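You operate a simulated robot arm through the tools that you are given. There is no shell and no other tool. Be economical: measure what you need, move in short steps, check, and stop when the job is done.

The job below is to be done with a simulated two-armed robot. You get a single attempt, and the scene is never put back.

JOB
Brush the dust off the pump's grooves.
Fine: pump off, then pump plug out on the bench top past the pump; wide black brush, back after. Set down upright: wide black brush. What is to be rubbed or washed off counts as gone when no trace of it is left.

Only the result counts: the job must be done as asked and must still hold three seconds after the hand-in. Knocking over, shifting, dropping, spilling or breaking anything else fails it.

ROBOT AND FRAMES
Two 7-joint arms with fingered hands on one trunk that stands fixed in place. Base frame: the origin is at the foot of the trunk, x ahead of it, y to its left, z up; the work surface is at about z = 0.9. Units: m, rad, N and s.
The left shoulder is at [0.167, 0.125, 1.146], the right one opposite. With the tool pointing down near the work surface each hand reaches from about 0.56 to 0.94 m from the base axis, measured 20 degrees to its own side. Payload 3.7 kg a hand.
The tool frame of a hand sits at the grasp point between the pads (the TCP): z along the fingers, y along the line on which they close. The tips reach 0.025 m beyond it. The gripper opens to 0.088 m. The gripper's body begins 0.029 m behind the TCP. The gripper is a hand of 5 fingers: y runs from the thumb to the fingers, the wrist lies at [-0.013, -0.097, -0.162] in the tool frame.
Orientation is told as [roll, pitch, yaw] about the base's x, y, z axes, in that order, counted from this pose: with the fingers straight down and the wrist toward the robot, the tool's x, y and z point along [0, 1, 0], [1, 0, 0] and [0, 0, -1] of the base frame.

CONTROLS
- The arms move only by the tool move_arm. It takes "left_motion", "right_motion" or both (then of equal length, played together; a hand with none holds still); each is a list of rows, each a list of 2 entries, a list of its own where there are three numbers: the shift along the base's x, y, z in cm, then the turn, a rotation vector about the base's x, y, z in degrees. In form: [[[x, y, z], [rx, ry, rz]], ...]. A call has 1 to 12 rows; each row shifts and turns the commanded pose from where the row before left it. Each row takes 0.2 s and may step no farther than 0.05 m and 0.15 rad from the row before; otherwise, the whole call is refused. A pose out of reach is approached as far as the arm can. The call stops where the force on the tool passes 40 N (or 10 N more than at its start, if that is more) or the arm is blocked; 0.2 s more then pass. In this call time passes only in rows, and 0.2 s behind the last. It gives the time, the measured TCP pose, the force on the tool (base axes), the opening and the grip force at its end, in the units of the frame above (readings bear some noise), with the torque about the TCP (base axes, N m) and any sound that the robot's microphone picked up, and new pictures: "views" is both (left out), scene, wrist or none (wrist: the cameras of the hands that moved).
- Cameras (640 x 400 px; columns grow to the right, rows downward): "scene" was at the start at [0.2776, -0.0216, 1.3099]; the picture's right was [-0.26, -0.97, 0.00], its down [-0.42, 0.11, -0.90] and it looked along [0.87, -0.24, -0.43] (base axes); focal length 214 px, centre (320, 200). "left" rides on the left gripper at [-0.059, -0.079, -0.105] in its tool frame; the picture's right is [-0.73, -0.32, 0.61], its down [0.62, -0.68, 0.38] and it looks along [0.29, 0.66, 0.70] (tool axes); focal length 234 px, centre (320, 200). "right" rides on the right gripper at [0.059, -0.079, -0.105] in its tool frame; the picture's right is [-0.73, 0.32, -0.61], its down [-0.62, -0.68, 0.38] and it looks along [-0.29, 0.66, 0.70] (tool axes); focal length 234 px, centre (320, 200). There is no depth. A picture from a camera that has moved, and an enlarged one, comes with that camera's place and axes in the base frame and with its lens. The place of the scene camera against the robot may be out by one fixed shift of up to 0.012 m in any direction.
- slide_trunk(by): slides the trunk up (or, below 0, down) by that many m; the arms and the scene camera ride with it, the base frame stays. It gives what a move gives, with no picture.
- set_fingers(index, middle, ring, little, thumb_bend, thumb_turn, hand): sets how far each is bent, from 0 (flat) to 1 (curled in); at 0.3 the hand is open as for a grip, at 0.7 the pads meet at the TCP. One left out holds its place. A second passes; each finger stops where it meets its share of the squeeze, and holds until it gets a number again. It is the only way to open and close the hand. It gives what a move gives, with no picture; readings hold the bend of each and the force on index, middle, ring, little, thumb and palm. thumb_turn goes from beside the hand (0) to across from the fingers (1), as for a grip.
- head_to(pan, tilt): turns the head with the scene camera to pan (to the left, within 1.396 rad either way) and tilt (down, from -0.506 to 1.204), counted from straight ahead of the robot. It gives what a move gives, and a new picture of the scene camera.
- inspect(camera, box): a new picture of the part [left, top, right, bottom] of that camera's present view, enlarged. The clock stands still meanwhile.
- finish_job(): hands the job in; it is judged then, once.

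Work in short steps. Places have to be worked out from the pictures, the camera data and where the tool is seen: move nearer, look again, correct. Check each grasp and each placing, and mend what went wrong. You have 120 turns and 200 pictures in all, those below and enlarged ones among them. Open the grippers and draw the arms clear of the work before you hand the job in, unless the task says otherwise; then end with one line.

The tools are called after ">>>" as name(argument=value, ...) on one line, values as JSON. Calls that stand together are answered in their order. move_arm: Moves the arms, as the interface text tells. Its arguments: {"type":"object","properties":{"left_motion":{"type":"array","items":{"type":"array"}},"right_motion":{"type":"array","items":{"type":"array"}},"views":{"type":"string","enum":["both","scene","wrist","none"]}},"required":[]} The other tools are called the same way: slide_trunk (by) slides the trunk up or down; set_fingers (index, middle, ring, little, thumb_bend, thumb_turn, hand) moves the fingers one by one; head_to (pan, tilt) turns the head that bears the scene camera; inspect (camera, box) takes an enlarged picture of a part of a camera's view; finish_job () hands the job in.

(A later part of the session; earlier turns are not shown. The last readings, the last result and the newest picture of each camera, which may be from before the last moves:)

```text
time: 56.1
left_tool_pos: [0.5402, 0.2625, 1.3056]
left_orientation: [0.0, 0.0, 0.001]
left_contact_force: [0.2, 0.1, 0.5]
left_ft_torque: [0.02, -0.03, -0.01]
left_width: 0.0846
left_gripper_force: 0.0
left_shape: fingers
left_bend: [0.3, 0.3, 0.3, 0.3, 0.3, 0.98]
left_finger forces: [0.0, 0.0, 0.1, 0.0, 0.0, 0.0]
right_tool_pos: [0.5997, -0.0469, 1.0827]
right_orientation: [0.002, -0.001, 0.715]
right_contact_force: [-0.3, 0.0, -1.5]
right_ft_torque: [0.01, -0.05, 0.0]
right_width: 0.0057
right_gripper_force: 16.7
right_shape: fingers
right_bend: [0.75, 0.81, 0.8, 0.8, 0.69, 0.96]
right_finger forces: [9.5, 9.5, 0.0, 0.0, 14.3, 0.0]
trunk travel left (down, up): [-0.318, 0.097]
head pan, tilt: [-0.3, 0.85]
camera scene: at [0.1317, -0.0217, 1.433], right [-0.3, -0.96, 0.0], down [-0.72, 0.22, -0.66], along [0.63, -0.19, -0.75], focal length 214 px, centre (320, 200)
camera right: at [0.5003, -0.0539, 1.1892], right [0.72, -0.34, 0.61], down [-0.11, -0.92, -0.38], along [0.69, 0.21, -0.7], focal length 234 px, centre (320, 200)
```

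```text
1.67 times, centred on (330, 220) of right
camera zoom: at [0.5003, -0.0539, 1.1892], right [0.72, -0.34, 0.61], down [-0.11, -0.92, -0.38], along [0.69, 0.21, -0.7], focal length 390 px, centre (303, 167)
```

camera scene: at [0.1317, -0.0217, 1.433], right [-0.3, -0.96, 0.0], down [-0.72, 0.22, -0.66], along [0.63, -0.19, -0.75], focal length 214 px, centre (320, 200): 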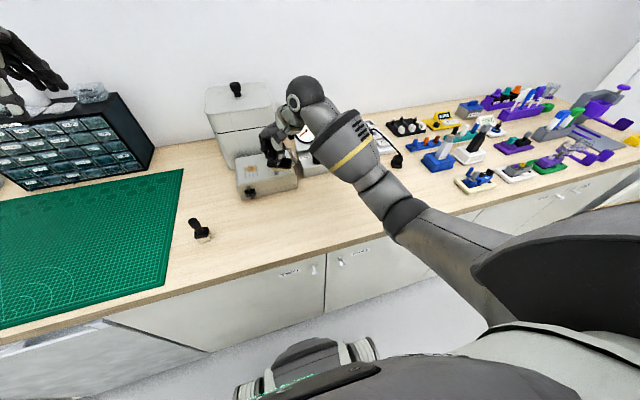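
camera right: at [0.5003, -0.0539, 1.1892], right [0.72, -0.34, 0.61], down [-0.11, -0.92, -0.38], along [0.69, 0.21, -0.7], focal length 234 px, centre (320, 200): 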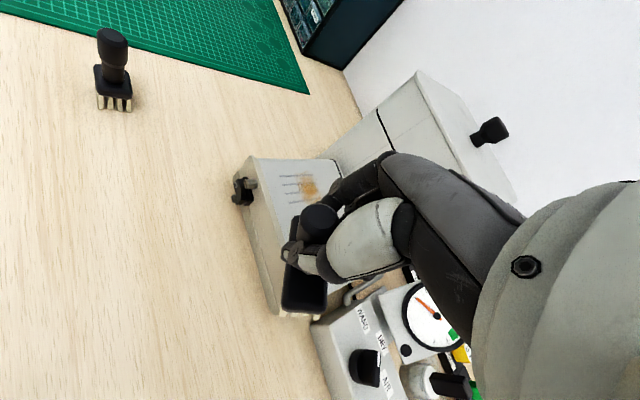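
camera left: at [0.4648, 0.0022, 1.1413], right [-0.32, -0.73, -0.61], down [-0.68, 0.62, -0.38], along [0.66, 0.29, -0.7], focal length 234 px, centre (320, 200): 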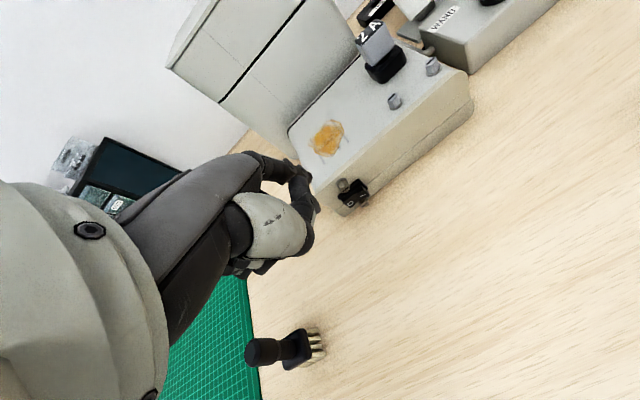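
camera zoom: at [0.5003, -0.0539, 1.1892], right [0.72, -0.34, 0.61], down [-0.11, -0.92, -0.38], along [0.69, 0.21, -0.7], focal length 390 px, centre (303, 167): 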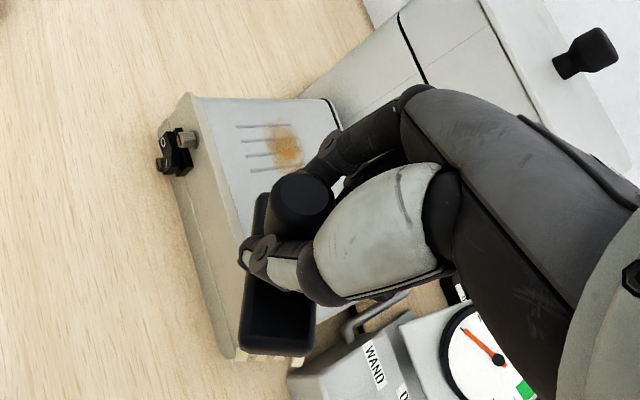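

Brushing works: the front half of the patch is clean, the rear half remains. I take the brush back to its bench spot to straighten and re-grip it.

>>> move_arm(right_motion=[[[-1, -3, 2], [0, 0, 0]], [[-2.2, -4, 0], [0, 0, 0]], [[-2.5, -4, 0], [0, 0, 0]], [[-2.2, -4, 0], [0, 0, 0]], [[0, 0, -4], [0, 0, 0]], [[0, 0, -4], [0, 0, 0]], [[0, 0, -2], [0, 0, 0]]], views="wrist")

>>> inspect(camera="scene", box=[300, 140, 400, 220])

```text
time: 57.7
left_tool_pos: [0.5412, 0.262, 1.3052]
left_orientation: [0.001, 0.001, -0.002]
left_contact_force: [-0.1, 1.0, -0.2]
left_ft_torque: [0.0, 0.01, -0.01]
left_width: 0.0846
left_gripper_force: 0.0
left_shape: fingers
left_bend: [0.3, 0.3, 0.3, 0.3, 0.3, 0.98]
left_finger forces: [0.0, 0.0, 0.0, 0.0, 0.0, 0.1]
right_tool_pos: [0.5202, -0.196, 1.003]
right_orientation: [-0.001, 0.002, 0.714]
right_contact_force: [-0.5, 0.7, -0.6]
right_ft_torque: [0.02, 0.04, 0.02]
right_width: 0.0053
right_gripper_force: 16.8
right_shape: fingers
right_bend: [0.75, 0.81, 0.8, 0.8, 0.69, 0.96]
right_finger forces: [9.5, 9.7, 0.0, 0.0, 14.2, 0.1]
trunk travel left (down, up): [-0.318, 0.097]
head pan, tilt: [-0.3, 0.85]
camera right: at [0.4221, -0.2016, 1.1086], right [0.72, -0.34, 0.61], down [-0.11, -0.92, -0.38], along [0.69, 0.21, -0.7], focal length 234 px, centre (320, 200)
```

right: 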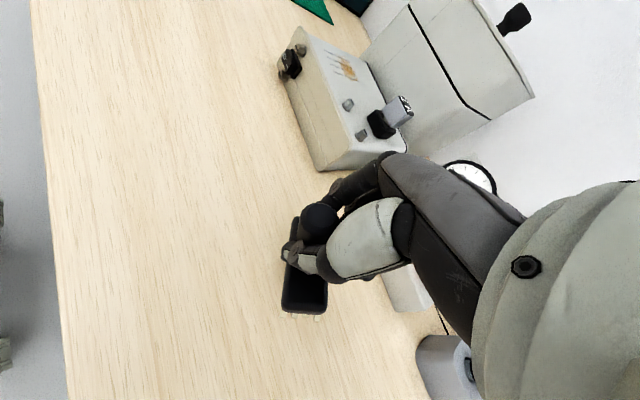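

```text
5.00 times, centred on (350, 180) of scene
camera zoom: at [0.1323, -0.0205, 1.433], right [-0.3, -0.96, 0.0], down [-0.72, 0.22, -0.66], along [0.63, -0.2, -0.75], focal length 1072 px, centre (170, 300)
```

zoom: 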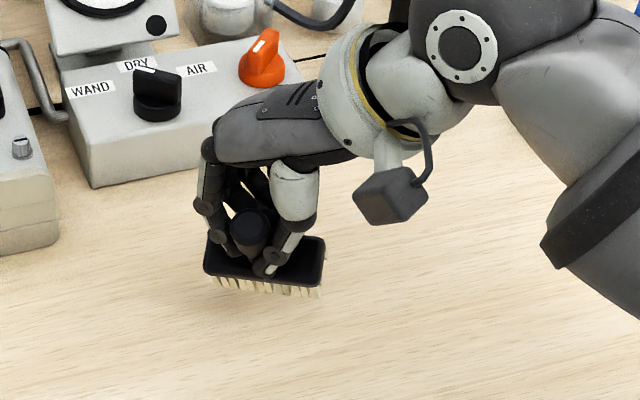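

Handle leans toward me. Lowering onto the bench in small steps to press it flat.

>>> move_arm(right_motion=[[[0, 0, -1], [0, 0, 0]], [[0, 0, -0.8], [0, 0, 0]], [[0, 0, -0.5], [0, 0, 0]], [[0, 0, -0.4], [0, 0, 0]], [[0, 0, -0.3], [0, 0, 0]], [[0, 0, -0.3], [0, 0, 0]]], views="none")

>>> inspect(camera="scene", box=[310, 150, 390, 220])

```text
time: 59.1
left_tool_pos: [0.54, 0.2623, 1.3075]
left_orientation: [0.0, 0.003, 0.0]
left_contact_force: [0.4, 0.1, -0.4]
left_ft_torque: [-0.02, 0.01, -0.01]
left_width: 0.0848
left_gripper_force: 0.1
left_shape: fingers
left_bend: [0.3, 0.3, 0.3, 0.3, 0.3, 0.98]
left_finger forces: [0.0, 0.0, 0.0, 0.0, 0.1, 0.1]
right_tool_pos: [0.52, -0.1958, 0.9703]
right_orientation: [-0.001, 0.0, 0.714]
right_contact_force: [-0.3, -0.4, -1.4]
right_ft_torque: [0.04, 0.0, -0.01]
right_width: 0.0051
right_gripper_force: 16.7
right_shape: fingers
right_bend: [0.75, 0.81, 0.8, 0.8, 0.69, 0.96]
right_finger forces: [9.5, 9.9, 0.1, 0.0, 14.3, 0.0]
trunk travel left (down, up): [-0.318, 0.097]
head pan, tilt: [-0.3, 0.85]
```

```text
5.71 times, centred on (350, 185) of scene
camera zoom: at [0.1321, -0.0207, 1.433], right [-0.3, -0.96, 0.0], down [-0.72, 0.22, -0.66], along [0.63, -0.2, -0.75], focal length 1226 px, centre (149, 286)
```

zoom: 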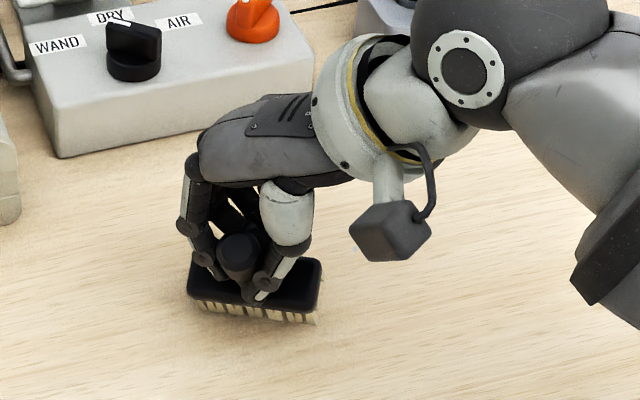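

Still barely touching; continuing down.

>>> move_arm(right_motion=[[[0, 0, -0.3], [0, 0, 0]], [[0, 0, -0.3], [0, 0, 0]], [[0, 0, -0.3], [0, 0, 0]]], views="none")

>>> inspect(camera="right", box=[200, 150, 440, 350])

```text
time: 59.9
left_tool_pos: [0.5396, 0.2621, 1.3054]
left_orientation: [-0.001, 0.001, -0.001]
left_contact_force: [-0.4, 0.0, 0.0]
left_ft_torque: [0.03, 0.02, -0.03]
left_width: 0.0848
left_gripper_force: 0.1
left_shape: fingers
left_bend: [0.3, 0.3, 0.3, 0.3, 0.3, 0.98]
left_finger forces: [0.0, 0.0, 0.0, 0.0, 0.0, 0.1]
right_tool_pos: [0.5187, -0.1953, 0.9626]
right_orientation: [-0.001, -0.002, 0.714]
right_contact_force: [-3.2, -0.9, 8.4]
right_ft_torque: [0.06, -0.04, 0.01]
right_width: 0.0045
right_gripper_force: 18.5
right_shape: fingers
right_bend: [0.75, 0.82, 0.8, 0.8, 0.69, 0.96]
right_finger forces: [10.4, 9.8, 0.0, 0.0, 16.7, 0.0]
trunk travel left (down, up): [-0.318, 0.097]
head pan, tilt: [-0.3, 0.85]
```

```text
2.00 times, centred on (320, 250) of right
camera zoom: at [0.4201, -0.2024, 1.0687], right [0.72, -0.34, 0.61], down [-0.1, -0.92, -0.38], along [0.69, 0.21, -0.69], focal length 468 px, centre (320, 100)
```

zoom: 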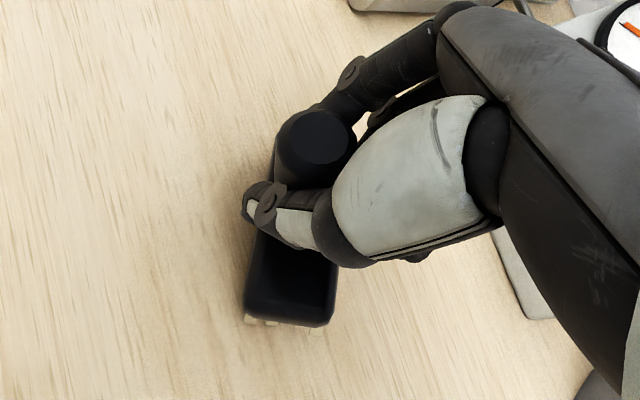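

Contact at 8 N. The lean is along the brush's long side, so it will settle flat. I press slightly more, then open gradually.

>>> move_arm(right_motion=[[[0, -0.3, -0.3], [0, 0, 0]], [[0, -0.3, -0.2], [0, 0, 0]]], views="none")

>>> set_fingers(hand="right", index=0.68, middle=0.7, thumb_bend=0.62)

>>> inspect(camera="right", box=[200, 150, 440, 350])

>>> inspect(camera="scene", box=[310, 150, 390, 220])

```text
time: 60.5
left_tool_pos: [0.5401, 0.2631, 1.305]
left_orientation: [-0.002, 0.0, -0.001]
left_contact_force: [0.3, 0.4, 1.3]
left_ft_torque: [-0.02, -0.01, 0.02]
left_width: 0.0848
left_gripper_force: 0.1
left_shape: fingers
left_bend: [0.3, 0.3, 0.3, 0.3, 0.3, 0.98]
left_finger forces: [0.0, 0.0, 0.0, 0.1, 0.0, 0.0]
right_tool_pos: [0.5185, -0.201, 0.9574]
right_orientation: [-0.001, 0.0, 0.716]
right_contact_force: [-1.8, 2.0, 11.9]
right_ft_torque: [0.17, -0.11, 0.08]
right_width: 0.0043
right_gripper_force: 21.2
right_shape: fingers
right_bend: [0.75, 0.82, 0.8, 0.8, 0.71, 0.95]
right_finger forces: [12.5, 13.3, 0.1, 0.0, 17.3, 0.0]
trunk travel left (down, up): [-0.318, 0.097]
head pan, tilt: [-0.3, 0.85]
```

```text
time: 61.5
left_tool_pos: [0.5396, 0.2625, 1.3053]
left_orientation: [0.001, 0.002, 0.0]
left_contact_force: [-0.3, -0.3, 0.4]
left_ft_torque: [-0.04, 0.01, 0.02]
left_width: 0.0848
left_gripper_force: 0.0
left_shape: fingers
left_bend: [0.3, 0.3, 0.3, 0.3, 0.3, 0.98]
left_finger forces: [0.1, 0.1, 0.0, 0.0, 0.0, 0.0]
right_tool_pos: [0.5191, -0.2022, 0.9576]
right_orientation: [0.001, 0.001, 0.714]
right_contact_force: [0.0, 0.3, 0.7]
right_ft_torque: [0.01, 0.0, 0.03]
right_width: 0.009
right_gripper_force: 0.0
right_shape: fingers
right_bend: [0.68, 0.7, 0.8, 0.8, 0.62, 0.99]
right_finger forces: [0.0, 0.0, 0.1, 0.0, 0.1, 0.0]
trunk travel left (down, up): [-0.318, 0.097]
head pan, tilt: [-0.3, 0.85]
```

```text
2.00 times, centred on (320, 250) of right
camera zoom: at [0.4209, -0.2083, 1.0628], right [0.72, -0.34, 0.61], down [-0.11, -0.92, -0.38], along [0.69, 0.21, -0.7], focal length 468 px, centre (320, 100)
```

zoom: 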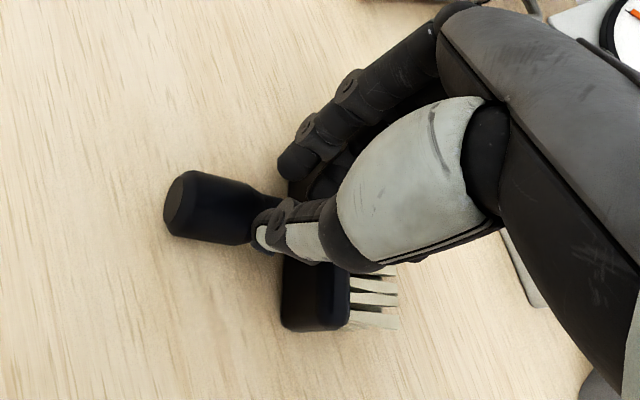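

```text
5.71 times, centred on (350, 185) of scene
camera zoom: at [0.132, -0.0207, 1.433], right [-0.3, -0.96, 0.0], down [-0.72, 0.22, -0.66], along [0.63, -0.2, -0.75], focal length 1226 px, centre (149, 286)
```

zoom: 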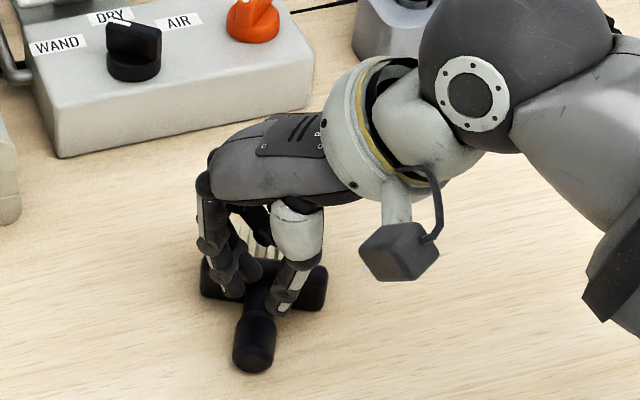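

The brush toppled with the handle toward me. I open the hand, lift it clear and look, then will pinch the handle from both sides and swing it upright.

>>> set_fingers(hand="right", index=0.3, middle=0.3, ring=0.3, little=0.3, thumb_bend=0.3, thumb_turn=0.98)

>>> move_arm(right_motion=[[[0, 0, 2], [0, 0, 0]], [[0, 0, 4], [0, 0, 0]], [[0, 0, 4], [0, 0, 0]], [[0, -1, 3], [0, 0, 0]]], views="both")

>>> inspect(camera="right", box=[170, 150, 330, 350])

>>> inspect(camera="scene", box=[310, 150, 390, 230])

```text
time: 62.5
left_tool_pos: [0.5413, 0.2624, 1.3067]
left_orientation: [-0.001, 0.001, -0.001]
left_contact_force: [-0.3, 0.2, 0.7]
left_ft_torque: [0.0, -0.01, 0.0]
left_width: 0.0847
left_gripper_force: 0.0
left_shape: fingers
left_bend: [0.3, 0.3, 0.3, 0.3, 0.3, 0.98]
left_finger forces: [0.1, 0.0, 0.0, 0.0, 0.0, 0.0]
right_tool_pos: [0.5209, -0.2019, 0.9577]
right_orientation: [0.0, 0.001, 0.716]
right_contact_force: [-0.1, -0.5, 0.4]
right_ft_torque: [-0.02, -0.04, 0.0]
right_width: 0.0845
right_gripper_force: 0.1
right_shape: fingers
right_bend: [0.3, 0.3, 0.3, 0.3, 0.3, 0.96]
right_finger forces: [0.1, 0.0, 0.0, 0.0, 0.0, 0.1]
trunk travel left (down, up): [-0.318, 0.097]
head pan, tilt: [-0.3, 0.85]
```

```text
time: 63.5
left_tool_pos: [0.54, 0.2627, 1.3066]
left_orientation: [-0.001, -0.001, 0.001]
left_contact_force: [0.8, 0.2, -0.1]
left_ft_torque: [0.02, 0.02, 0.0]
left_width: 0.0844
left_gripper_force: 0.1
left_shape: fingers
left_bend: [0.3, 0.3, 0.3, 0.3, 0.3, 0.98]
left_finger forces: [0.0, 0.0, 0.1, 0.0, 0.0, 0.0]
right_tool_pos: [0.5175, -0.211, 1.088]
right_orientation: [-0.001, 0.002, 0.715]
right_contact_force: [-0.6, -0.5, -0.5]
right_ft_torque: [0.04, -0.03, 0.02]
right_width: 0.0847
right_gripper_force: 0.1
right_shape: fingers
right_bend: [0.3, 0.3, 0.3, 0.3, 0.3, 0.96]
right_finger forces: [0.1, 0.0, 0.0, 0.1, 0.0, 0.0]
trunk travel left (down, up): [-0.318, 0.097]
head pan, tilt: [-0.3, 0.85]
camera scene: at [0.1318, -0.0208, 1.433], right [-0.3, -0.96, 0.0], down [-0.72, 0.22, -0.66], along [0.63, -0.2, -0.75], focal length 214 px, centre (320, 200)
camera right: at [0.4202, -0.217, 1.1929], right [0.72, -0.34, 0.61], down [-0.1, -0.92, -0.38], along [0.68, 0.21, -0.7], focal length 234 px, centre (320, 200)
```

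scene: 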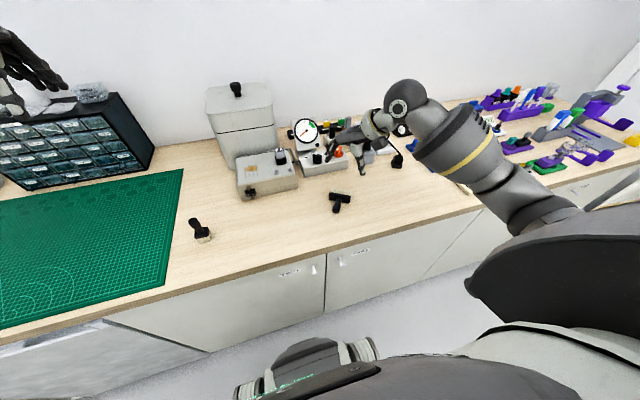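
right: 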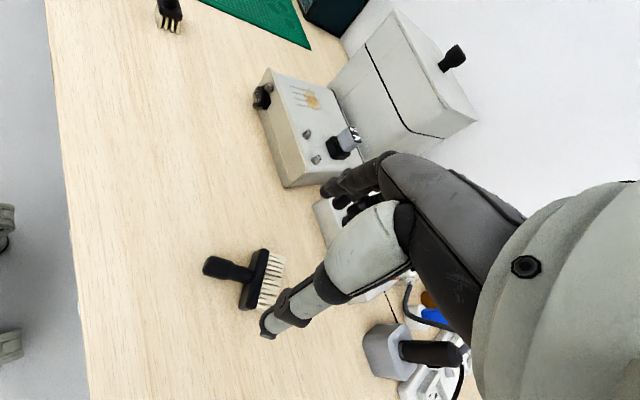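

```text
2.00 times, centred on (250, 250) of right
camera zoom: at [0.4202, -0.217, 1.1929], right [0.72, -0.34, 0.61], down [-0.1, -0.92, -0.38], along [0.68, 0.21, -0.7], focal length 468 px, centre (460, 100)
```

zoom: 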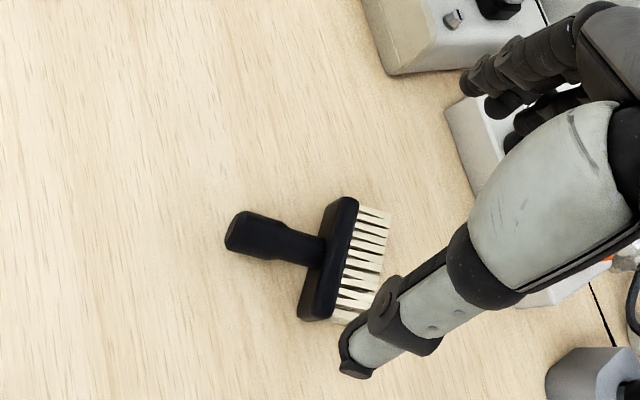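

```text
5.00 times, centred on (350, 190) of scene
camera zoom: at [0.1318, -0.0208, 1.433], right [-0.3, -0.96, 0.0], down [-0.72, 0.22, -0.66], along [0.63, -0.2, -0.75], focal length 1072 px, centre (170, 250)
```

zoom: 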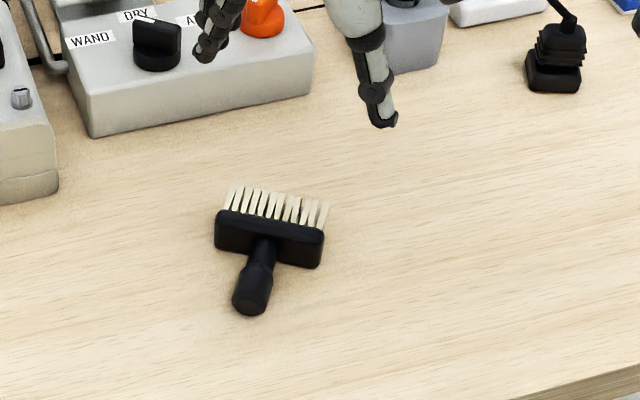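

Brush lies with handle end at (0.498,-0.188) and root at (0.541,-0.211). I curl ring/little, yaw to ~59° so the pinch goes across the handle, and hover over (0.511,-0.196).

>>> set_fingers(hand="right", ring=1, little=1, index=0.4, middle=0.4, thumb_bend=0.4)

>>> move_arm(right_motion=[[[-0.3, 0.7, -1.5], [0, 0, 6.2]], [[-0.3, 0.7, -2], [0, 0, 6.2]], [[0, 0, -3], [0, 0, 6.2]], [[0, 0, -3], [0, 0, 0]]], views="wrist")

>>> inspect(camera="right", box=[200, 150, 400, 350])

>>> inspect(camera="scene", box=[310, 150, 390, 230])

```text
time: 64.5
left_tool_pos: [0.5413, 0.2634, 1.3046]
left_orientation: [-0.001, 0.002, 0.001]
left_contact_force: [0.0, -0.8, -0.8]
left_ft_torque: [0.0, 0.03, 0.02]
left_width: 0.0847
left_gripper_force: 0.2
left_shape: fingers
left_bend: [0.3, 0.3, 0.3, 0.3, 0.3, 0.98]
left_finger forces: [0.0, 0.0, 0.0, 0.0, 0.1, 0.0]
right_tool_pos: [0.5173, -0.2099, 1.0875]
right_orientation: [0.0, 0.003, 0.715]
right_contact_force: [0.1, -1.1, -0.1]
right_ft_torque: [0.01, -0.01, 0.01]
right_width: 0.0641
right_gripper_force: 0.0
right_shape: fingers
right_bend: [0.4, 0.4, 1.0, 1.0, 0.4, 0.97]
right_finger forces: [0.1, 0.1, 0.1, 0.2, 0.0, 0.1]
trunk travel left (down, up): [-0.318, 0.097]
head pan, tilt: [-0.3, 0.85]
```

```text
time: 65.5
left_tool_pos: [0.5408, 0.2621, 1.3049]
left_orientation: [-0.001, 0.001, 0.001]
left_contact_force: [0.4, 0.7, 0.5]
left_ft_torque: [0.03, 0.01, -0.04]
left_width: 0.0846
left_gripper_force: 0.1
left_shape: fingers
left_bend: [0.3, 0.3, 0.3, 0.3, 0.3, 0.98]
left_finger forces: [0.1, 0.1, 0.0, 0.0, 0.0, 0.0]
right_tool_pos: [0.5131, -0.197, 0.9924]
right_orientation: [-0.003, -0.002, 1.041]
right_contact_force: [-1.0, 0.4, 0.4]
right_ft_torque: [0.0, 0.02, 0.01]
right_width: 0.0638
right_gripper_force: 0.0
right_shape: fingers
right_bend: [0.4, 0.4, 1.0, 1.0, 0.4, 0.97]
right_finger forces: [0.0, 0.0, 0.0, 0.1, 0.0, 0.0]
trunk travel left (down, up): [-0.318, 0.097]
head pan, tilt: [-0.3, 0.85]
camera right: at [0.422, -0.235, 1.0979], right [0.79, -0.09, 0.61], down [0.19, -0.9, -0.38], along [0.58, 0.42, -0.7], focal length 234 px, centre (320, 200)
```

right: 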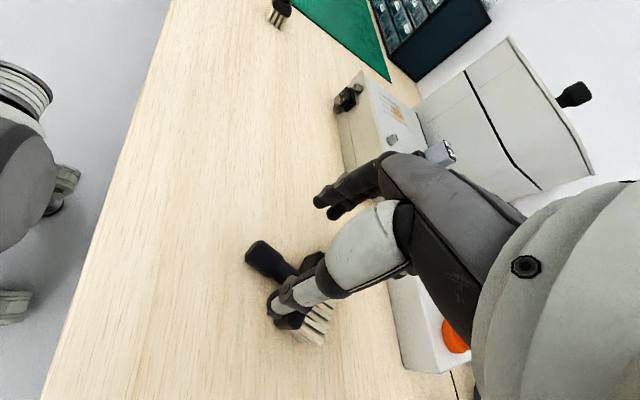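

```text
2.00 times, centred on (300, 250) of right
camera zoom: at [0.422, -0.235, 1.0979], right [0.79, -0.09, 0.61], down [0.19, -0.9, -0.38], along [0.58, 0.42, -0.7], focal length 468 px, centre (360, 100)
```

zoom: 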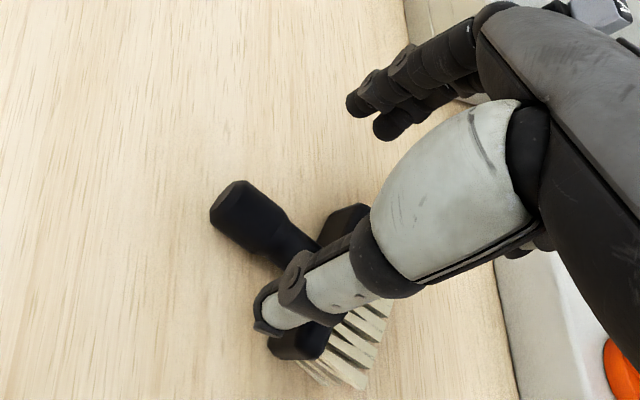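

```text
5.00 times, centred on (350, 190) of scene
camera zoom: at [0.132, -0.0207, 1.433], right [-0.3, -0.96, 0.0], down [-0.72, 0.22, -0.66], along [0.63, -0.2, -0.75], focal length 1072 px, centre (170, 250)
```

zoom: 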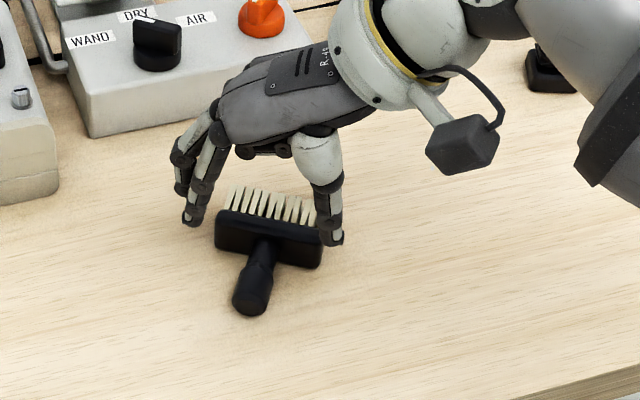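

Geometry agrees. Lowering to z≈0.930 around the thick part of the handle.

>>> move_arm(right_motion=[[[-0.4, 0.3, -2.5], [0, 0, 0]], [[0, 0, -2], [0, 0, 0]], [[0, 0, -1.7], [0, 0, 0]]], views="none")

>>> inspect(camera="right", box=[200, 150, 400, 350])

>>> inspect(camera="scene", box=[310, 150, 390, 230])

```text
time: 66.3
left_tool_pos: [0.5418, 0.2625, 1.3054]
left_orientation: [0.0, 0.001, -0.001]
left_contact_force: [0.3, 0.5, -0.3]
left_ft_torque: [-0.01, 0.0, -0.01]
left_width: 0.0846
left_gripper_force: 0.0
left_shape: fingers
left_bend: [0.3, 0.3, 0.3, 0.3, 0.3, 0.98]
left_finger forces: [0.0, 0.1, 0.1, 0.0, 0.1, 0.1]
right_tool_pos: [0.5098, -0.1948, 0.9302]
right_orientation: [0.001, 0.001, 1.04]
right_contact_force: [0.1, -1.1, 0.2]
right_ft_torque: [0.0, 0.02, 0.01]
right_width: 0.064
right_gripper_force: 0.0
right_shape: fingers
right_bend: [0.4, 0.4, 1.0, 1.0, 0.4, 0.97]
right_finger forces: [0.1, 0.1, 0.1, 0.1, 0.0, 0.0]
trunk travel left (down, up): [-0.318, 0.097]
head pan, tilt: [-0.3, 0.85]
```

```text
2.00 times, centred on (300, 250) of right
camera zoom: at [0.4181, -0.2332, 1.0359], right [0.79, -0.09, 0.61], down [0.19, -0.9, -0.38], along [0.58, 0.42, -0.7], focal length 468 px, centre (360, 100)
```

zoom: 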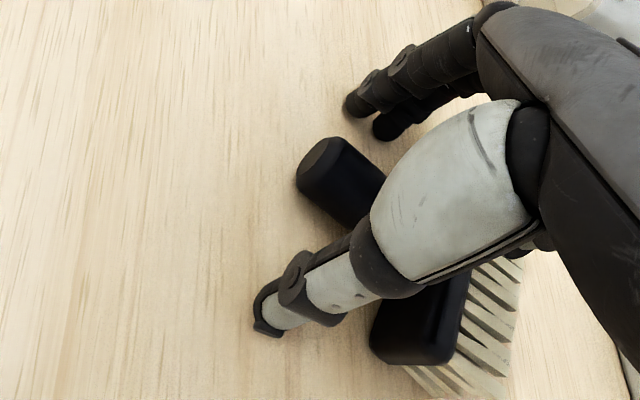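

```text
5.00 times, centred on (350, 190) of scene
camera zoom: at [0.1321, -0.0207, 1.433], right [-0.3, -0.96, 0.0], down [-0.72, 0.22, -0.66], along [0.63, -0.2, -0.75], focal length 1072 px, centre (170, 250)
```

zoom: 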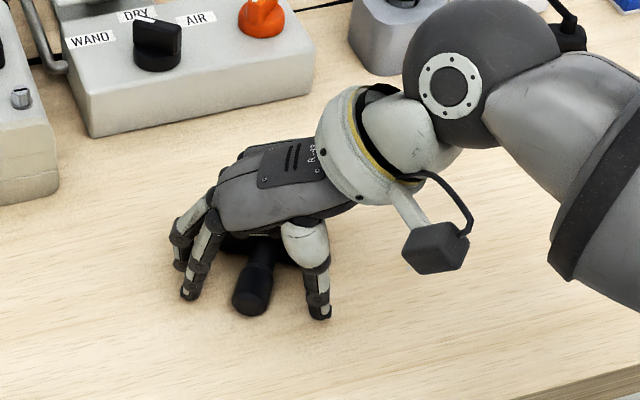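

The fingers straddle the handle. Closing gently in stages for a loose pinch.

>>> set_fingers(hand="right", index=0.64, middle=0.64, thumb_bend=0.62)

>>> set_fingers(hand="right", index=0.67, middle=0.67, thumb_bend=0.65)

>>> inspect(camera="scene", box=[310, 150, 390, 230])

```text
time: 67.3
left_tool_pos: [0.5404, 0.2625, 1.305]
left_orientation: [0.0, 0.003, -0.001]
left_contact_force: [-0.7, -0.5, 0.1]
left_ft_torque: [-0.04, -0.02, 0.01]
left_width: 0.0848
left_gripper_force: 0.1
left_shape: fingers
left_bend: [0.3, 0.3, 0.3, 0.3, 0.3, 0.98]
left_finger forces: [0.1, 0.0, 0.0, 0.0, 0.0, 0.0]
right_tool_pos: [0.5101, -0.1957, 0.9308]
right_orientation: [0.0, 0.001, 1.039]
right_contact_force: [0.6, 0.4, -0.3]
right_ft_torque: [0.0, 0.01, 0.02]
right_width: 0.0141
right_gripper_force: 0.3
right_shape: fingers
right_bend: [0.63, 0.64, 1.0, 1.0, 0.62, 0.99]
right_finger forces: [0.1, 0.1, 0.0, 0.0, 0.2, 0.0]
trunk travel left (down, up): [-0.318, 0.097]
head pan, tilt: [-0.3, 0.85]
```

```text
time: 68.3
left_tool_pos: [0.54, 0.2634, 1.3057]
left_orientation: [0.0, 0.003, -0.001]
left_contact_force: [0.2, -0.9, 0.5]
left_ft_torque: [0.0, 0.01, 0.04]
left_width: 0.0846
left_gripper_force: 0.0
left_shape: fingers
left_bend: [0.3, 0.3, 0.3, 0.3, 0.3, 0.98]
left_finger forces: [0.1, 0.0, 0.1, 0.1, 0.1, 0.0]
right_tool_pos: [0.5091, -0.1958, 0.9304]
right_orientation: [0.001, 0.002, 1.04]
right_contact_force: [0.8, 0.0, -0.1]
right_ft_torque: [0.0, 0.01, 0.0]
right_width: 0.0122
right_gripper_force: 1.2
right_shape: fingers
right_bend: [0.65, 0.65, 1.0, 1.0, 0.62, 1.0]
right_finger forces: [1.1, 1.1, 0.0, 0.0, 2.0, 0.0]
trunk travel left (down, up): [-0.318, 0.097]
head pan, tilt: [-0.3, 0.85]
```

```text
5.00 times, centred on (350, 190) of scene
camera zoom: at [0.132, -0.0206, 1.433], right [-0.3, -0.96, 0.0], down [-0.72, 0.22, -0.66], along [0.63, -0.2, -0.75], focal length 1072 px, centre (170, 250)
```

zoom: 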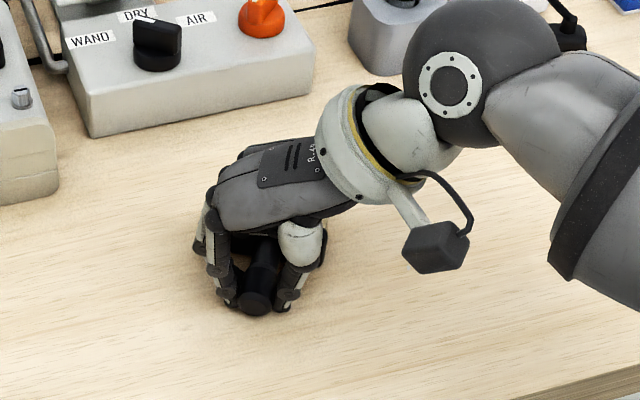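

A light pinch (about 2 N). I start the arc upward so the head stays on the bench and the brush pivots.

>>> move_arm(right_motion=[[[0.1, -0.05, 0.9], [0, 0, 0]], [[0.2, -0.1, 0.8], [0, 0, 0]], [[0.3, -0.2, 0.8], [0, 0, 0]], [[0.3, -0.2, 0.7], [0, 0, 0]]], views="none")

>>> inspect(camera="right", box=[200, 150, 400, 350])

>>> inspect(camera="scene", box=[310, 150, 390, 230])

```text
time: 69.3
left_tool_pos: [0.542, 0.2622, 1.3049]
left_orientation: [0.0, 0.002, -0.001]
left_contact_force: [-0.1, 0.3, 0.0]
left_ft_torque: [-0.01, 0.0, 0.01]
left_width: 0.0845
left_gripper_force: 0.1
left_shape: fingers
left_bend: [0.3, 0.3, 0.3, 0.3, 0.3, 0.98]
left_finger forces: [0.0, 0.1, 0.1, 0.0, 0.0, 0.0]
right_tool_pos: [0.5194, -0.2009, 0.9626]
right_orientation: [0.0, 0.002, 1.04]
right_contact_force: [1.2, 0.1, -1.1]
right_ft_torque: [0.03, 0.06, 0.02]
right_width: 0.0107
right_gripper_force: 1.0
right_shape: fingers
right_bend: [0.66, 0.65, 1.0, 1.0, 0.63, 1.0]
right_finger forces: [0.6, 1.1, 0.1, 0.0, 1.4, 0.0]
trunk travel left (down, up): [-0.318, 0.097]
head pan, tilt: [-0.3, 0.85]
```

```text
2.00 times, centred on (300, 250) of right
camera zoom: at [0.4277, -0.2376, 1.0684], right [0.79, -0.09, 0.61], down [0.19, -0.9, -0.38], along [0.58, 0.42, -0.7], focal length 468 px, centre (360, 100)
```

zoom: 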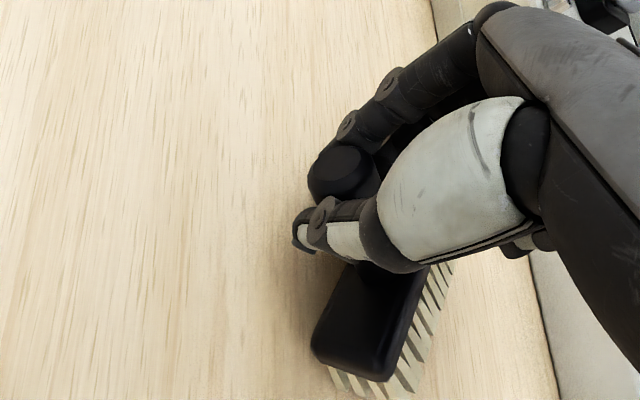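

```text
5.00 times, centred on (350, 190) of scene
camera zoom: at [0.1321, -0.0206, 1.433], right [-0.3, -0.96, 0.0], down [-0.72, 0.22, -0.66], along [0.63, -0.2, -0.75], focal length 1072 px, centre (170, 250)
```

zoom: 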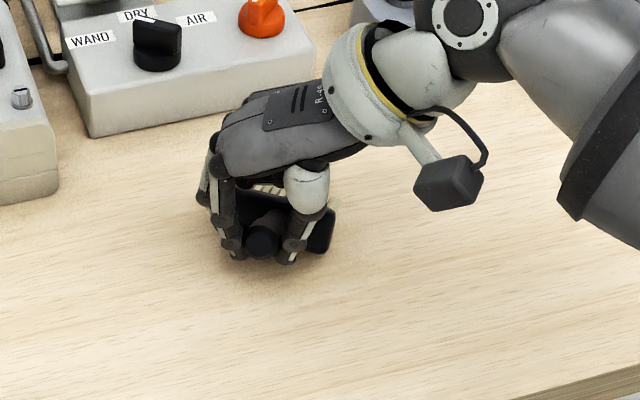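

It is pivoting nicely. Continuing the arc.

>>> move_arm(right_motion=[[[0.4, -0.25, 0.7], [0, 0, 0]], [[0.5, -0.3, 0.6], [0, 0, 0]], [[0.5, -0.3, 0.6], [0, 0, 0]], [[0.6, -0.35, 0.5], [0, 0, 0]]], views="none")

>>> inspect(camera="right", box=[200, 150, 400, 350])

>>> inspect(camera="scene", box=[310, 150, 390, 230])

```text
time: 70.3
left_tool_pos: [0.5413, 0.2631, 1.3055]
left_orientation: [0.001, 0.0, 0.0]
left_contact_force: [0.0, -0.9, 0.5]
left_ft_torque: [0.04, 0.0, -0.01]
left_width: 0.0844
left_gripper_force: 0.0
left_shape: fingers
left_bend: [0.3, 0.3, 0.3, 0.3, 0.3, 0.98]
left_finger forces: [0.1, 0.0, 0.0, 0.1, 0.0, 0.0]
right_tool_pos: [0.538, -0.2118, 0.9868]
right_orientation: [0.0, 0.001, 1.04]
right_contact_force: [0.6, -0.2, -0.3]
right_ft_torque: [0.01, -0.03, 0.0]
right_width: 0.0083
right_gripper_force: 0.2
right_shape: fingers
right_bend: [0.67, 0.66, 1.0, 1.0, 0.64, 1.0]
right_finger forces: [0.1, 0.8, 0.0, 0.0, 0.7, 0.0]
trunk travel left (down, up): [-0.318, 0.097]
head pan, tilt: [-0.3, 0.85]
```

```text
2.00 times, centred on (300, 250) of right
camera zoom: at [0.4475, -0.2497, 1.0923], right [0.79, -0.09, 0.61], down [0.19, -0.9, -0.38], along [0.58, 0.42, -0.7], focal length 468 px, centre (360, 100)
```

zoom: 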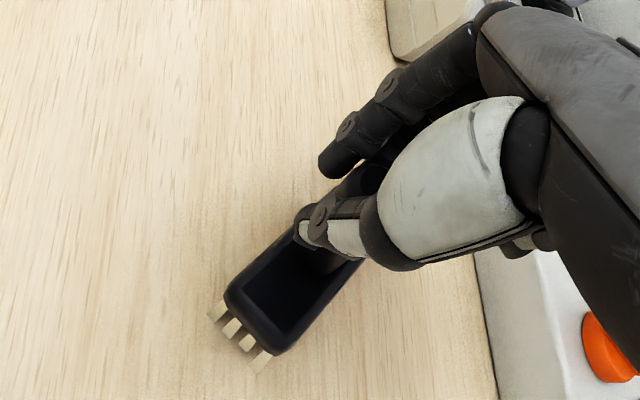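

```text
5.00 times, centred on (350, 190) of scene
camera zoom: at [0.1321, -0.0206, 1.433], right [-0.3, -0.96, 0.0], down [-0.72, 0.22, -0.66], along [0.63, -0.2, -0.75], focal length 1072 px, centre (170, 250)
```

zoom: 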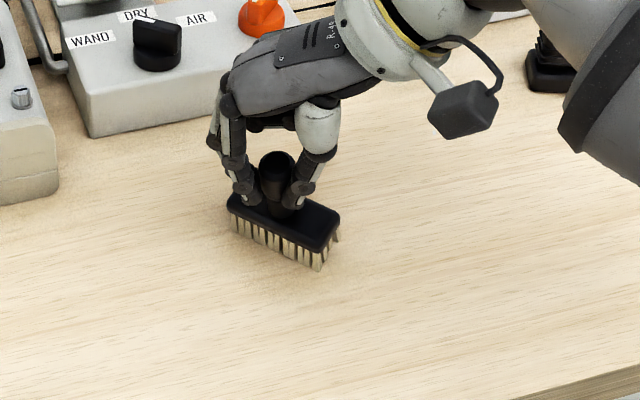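

The brush is now upright. I lower the loose pinch along the handle to seat it firmly on the bench.

>>> move_arm(right_motion=[[[0, 0, -0.6], [0, 0, 0]], [[0, 0, -0.6], [0, 0, 0]], [[0, 0, -0.4], [0, 0, 0]]], views="none")

>>> inspect(camera="right", box=[200, 150, 400, 350])

>>> inspect(camera="scene", box=[310, 150, 390, 230])

```text
time: 71.1
left_tool_pos: [0.5399, 0.2634, 1.3061]
left_orientation: [-0.001, 0.001, 0.0]
left_contact_force: [0.1, 0.2, -0.4]
left_ft_torque: [0.01, 0.02, 0.04]
left_width: 0.0846
left_gripper_force: 0.0
left_shape: fingers
left_bend: [0.3, 0.3, 0.3, 0.3, 0.3, 0.98]
left_finger forces: [0.0, 0.1, 0.0, 0.1, 0.1, 0.0]
right_tool_pos: [0.5402, -0.2125, 0.9711]
right_orientation: [-0.001, -0.001, 1.04]
right_contact_force: [-0.1, 0.8, 4.2]
right_ft_torque: [-0.07, -0.07, 0.01]
right_width: 0.007
right_gripper_force: 2.4
right_shape: fingers
right_bend: [0.67, 0.67, 1.0, 1.0, 0.65, 1.0]
right_finger forces: [0.1, 0.0, 5.4, 0.0, 0.0, 0.1]
trunk travel left (down, up): [-0.318, 0.097]
head pan, tilt: [-0.3, 0.85]
```

```text
2.00 times, centred on (300, 250) of right
camera zoom: at [0.448, -0.2493, 1.0769], right [0.79, -0.09, 0.61], down [0.19, -0.9, -0.38], along [0.58, 0.42, -0.69], focal length 468 px, centre (360, 100)
```

zoom: 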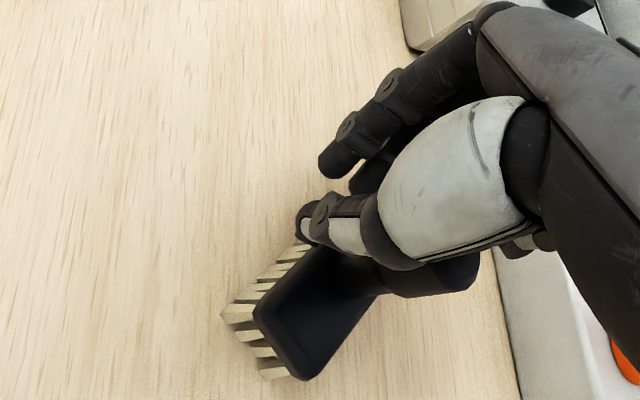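

```text
5.00 times, centred on (350, 190) of scene
camera zoom: at [0.1315, -0.0202, 1.4332], right [-0.3, -0.96, 0.0], down [-0.72, 0.22, -0.66], along [0.63, -0.2, -0.75], focal length 1072 px, centre (170, 250)
```

zoom: 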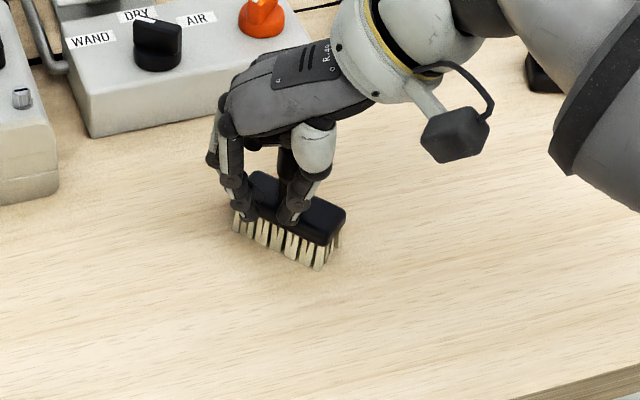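

The curled ring finger pushed the handle over. I pinch again lightly, then open ring and little out of the way, and will lift so it swings upright by its weight.

>>> set_fingers(hand="right", index=0.75, middle=0.75, thumb_bend=0.68)

>>> set_fingers(hand="right", ring=0.3, little=0.3)

>>> inspect(camera="right", box=[200, 150, 400, 350])

>>> inspect(camera="scene", box=[310, 150, 390, 230])

```text
time: 72.1
left_tool_pos: [0.5408, 0.2631, 1.3052]
left_orientation: [-0.002, 0.0, -0.001]
left_contact_force: [0.5, 0.0, 0.3]
left_ft_torque: [0.0, 0.02, 0.02]
left_width: 0.0846
left_gripper_force: 0.0
left_shape: fingers
left_bend: [0.3, 0.3, 0.3, 0.3, 0.3, 0.98]
left_finger forces: [0.0, 0.0, 0.1, 0.1, 0.0, 0.0]
right_tool_pos: [0.5386, -0.212, 0.9714]
right_orientation: [-0.002, 0.0, 1.041]
right_contact_force: [1.5, 2.5, 7.1]
right_ft_torque: [-0.14, -0.11, 0.1]
right_width: 0.0
right_gripper_force: 4.6
right_shape: fingers
right_bend: [0.75, 0.75, 1.0, 1.0, 0.67, 1.0]
right_finger forces: [0.0, 0.1, 9.2, 0.0, 0.0, 0.0]
trunk travel left (down, up): [-0.318, 0.097]
head pan, tilt: [-0.3, 0.85]
```

```text
time: 72.7
left_tool_pos: [0.5424, 0.2633, 1.3038]
left_orientation: [0.001, 0.002, 0.001]
left_contact_force: [-0.5, -0.1, -0.2]
left_ft_torque: [-0.02, -0.01, -0.01]
left_width: 0.0848
left_gripper_force: 0.1
left_shape: fingers
left_bend: [0.3, 0.3, 0.3, 0.3, 0.3, 0.98]
left_finger forces: [0.0, 0.0, 0.1, 0.1, 0.1, 0.0]
right_tool_pos: [0.5414, -0.2134, 0.9728]
right_orientation: [-0.007, -0.004, 1.038]
right_contact_force: [0.0, -0.9, -2.1]
right_ft_torque: [0.01, -0.03, -0.02]
right_width: 0.0001
right_gripper_force: 0.0
right_shape: fingers
right_bend: [0.75, 0.75, 0.86, 0.31, 0.67, 1.0]
right_finger forces: [0.0, 0.1, 0.0, 0.1, 0.1, 0.0]
trunk travel left (down, up): [-0.318, 0.097]
head pan, tilt: [-0.3, 0.85]
stopped (right hand): the force on the tool passed its limit at 41 N (the readings are from after the stop); the commanded pose is now the measured one
```

```text
2.00 times, centred on (300, 250) of right
camera zoom: at [0.4499, -0.2503, 1.0775], right [0.79, -0.09, 0.61], down [0.19, -0.9, -0.38], along [0.59, 0.42, -0.69], focal length 468 px, centre (360, 100)
```

zoom: 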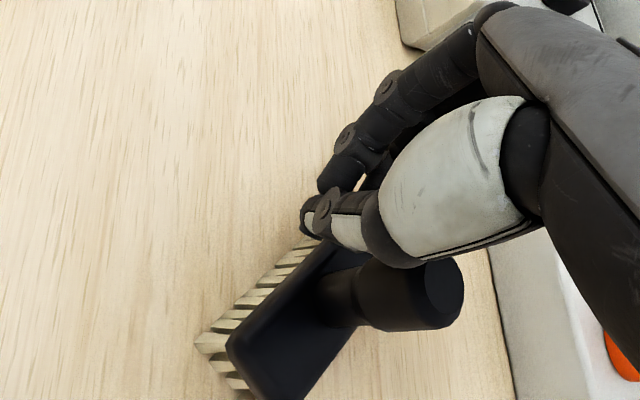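

```text
5.00 times, centred on (350, 190) of scene
camera zoom: at [0.1332, -0.0201, 1.4323], right [-0.3, -0.96, 0.0], down [-0.72, 0.22, -0.66], along [0.63, -0.2, -0.75], focal length 1072 px, centre (170, 250)
```

zoom: 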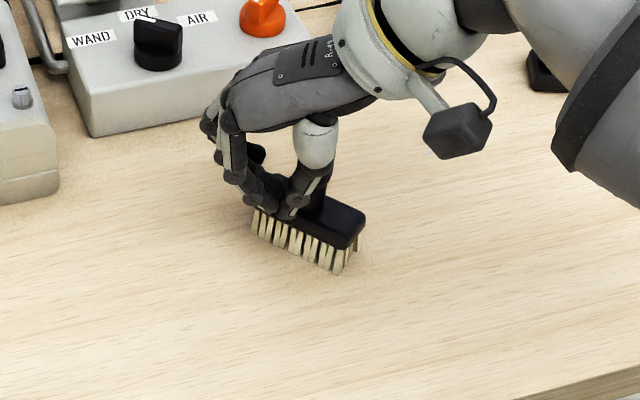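

The handle slipped out; the brush appears to be standing flat beside the thumb. I raise the hand slowly straight up.

>>> move_arm(right_motion=[[[-0.2, 0.2, 1], [0, 0, 0]], [[-0.2, 0.2, 2], [0, 0, 0]], [[0, 0, 3], [0, 0, 0]], [[0, 0, 4], [0, 0, 0]]], views="wrist")

>>> inspect(camera="scene", box=[310, 150, 390, 230])

```text
time: 73.7
left_tool_pos: [0.5408, 0.2625, 1.3059]
left_orientation: [0.0, -0.001, 0.0]
left_contact_force: [0.4, 0.1, 0.2]
left_ft_torque: [0.0, 0.02, 0.02]
left_width: 0.0848
left_gripper_force: 0.1
left_shape: fingers
left_bend: [0.3, 0.3, 0.3, 0.3, 0.3, 0.98]
left_finger forces: [0.0, 0.0, 0.1, 0.0, 0.1, 0.0]
right_tool_pos: [0.5364, -0.2084, 1.0748]
right_orientation: [-0.008, -0.005, 1.037]
right_contact_force: [-0.1, -0.3, -0.4]
right_ft_torque: [-0.05, 0.0, 0.0]
right_width: 0.0
right_gripper_force: 0.1
right_shape: fingers
right_bend: [0.75, 0.75, 0.3, 0.3, 0.67, 1.0]
right_finger forces: [0.1, 0.0, 0.0, 0.1, 0.0, 0.0]
trunk travel left (down, up): [-0.318, 0.097]
head pan, tilt: [-0.3, 0.85]
camera right: at [0.4444, -0.2463, 1.1804], right [0.78, -0.09, 0.61], down [0.19, -0.9, -0.38], along [0.59, 0.42, -0.69], focal length 234 px, centre (320, 200)
```

right: 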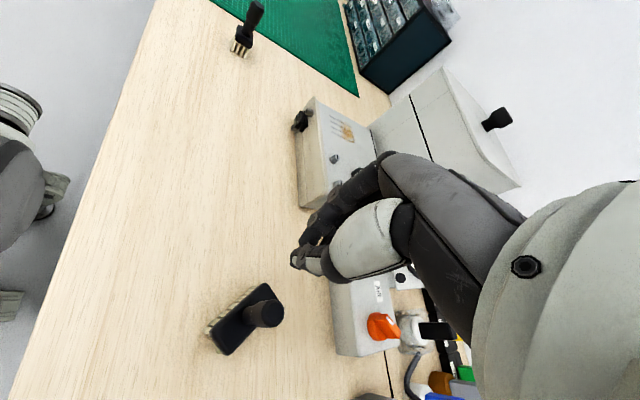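

```text
5.00 times, centred on (350, 190) of scene
camera zoom: at [0.1318, -0.0205, 1.433], right [-0.3, -0.96, 0.0], down [-0.72, 0.22, -0.66], along [0.63, -0.2, -0.75], focal length 1072 px, centre (170, 250)
```

zoom: 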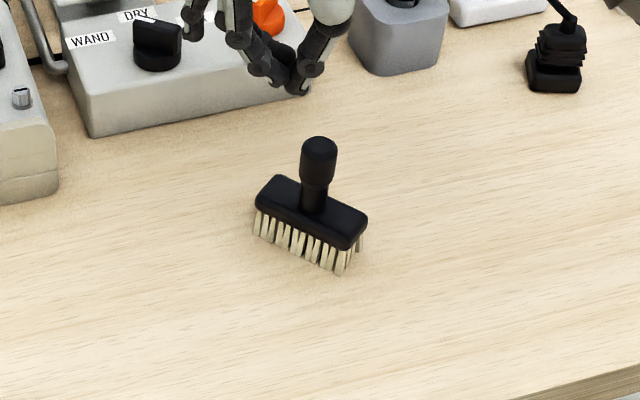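

The brush stands upright at about (0.540, -0.247). Before re-gripping, I measure the remaining dust and the tank front.

>>> inspect(camera="right", box=[280, 60, 440, 190])

>>> inspect(camera="scene", box=[200, 70, 320, 210])

```text
3.08 times, centred on (360, 125) of right
camera zoom: at [0.4444, -0.2463, 1.1804], right [0.78, -0.09, 0.61], down [0.19, -0.9, -0.38], along [0.59, 0.42, -0.69], focal length 720 px, centre (197, 431)
```

zoom: 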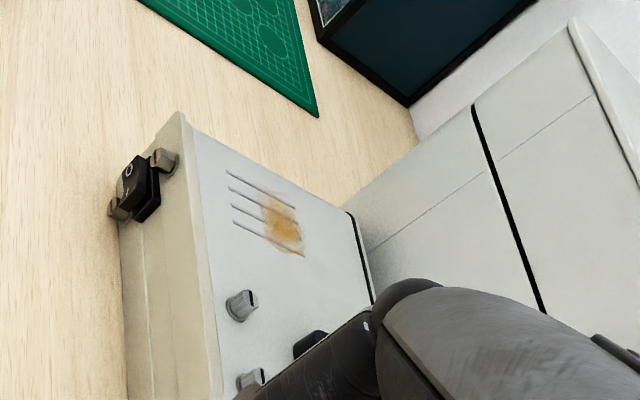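

```text
2.86 times, centred on (260, 140) of scene
camera zoom: at [0.1318, -0.0205, 1.433], right [-0.3, -0.96, 0.0], down [-0.72, 0.22, -0.66], along [0.63, -0.2, -0.75], focal length 613 px, centre (491, 371)
```

zoom: 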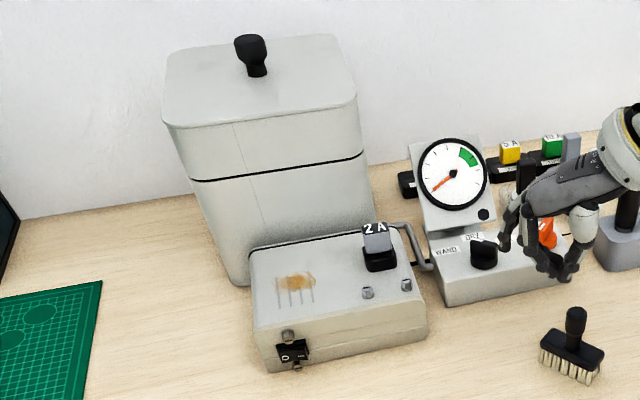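

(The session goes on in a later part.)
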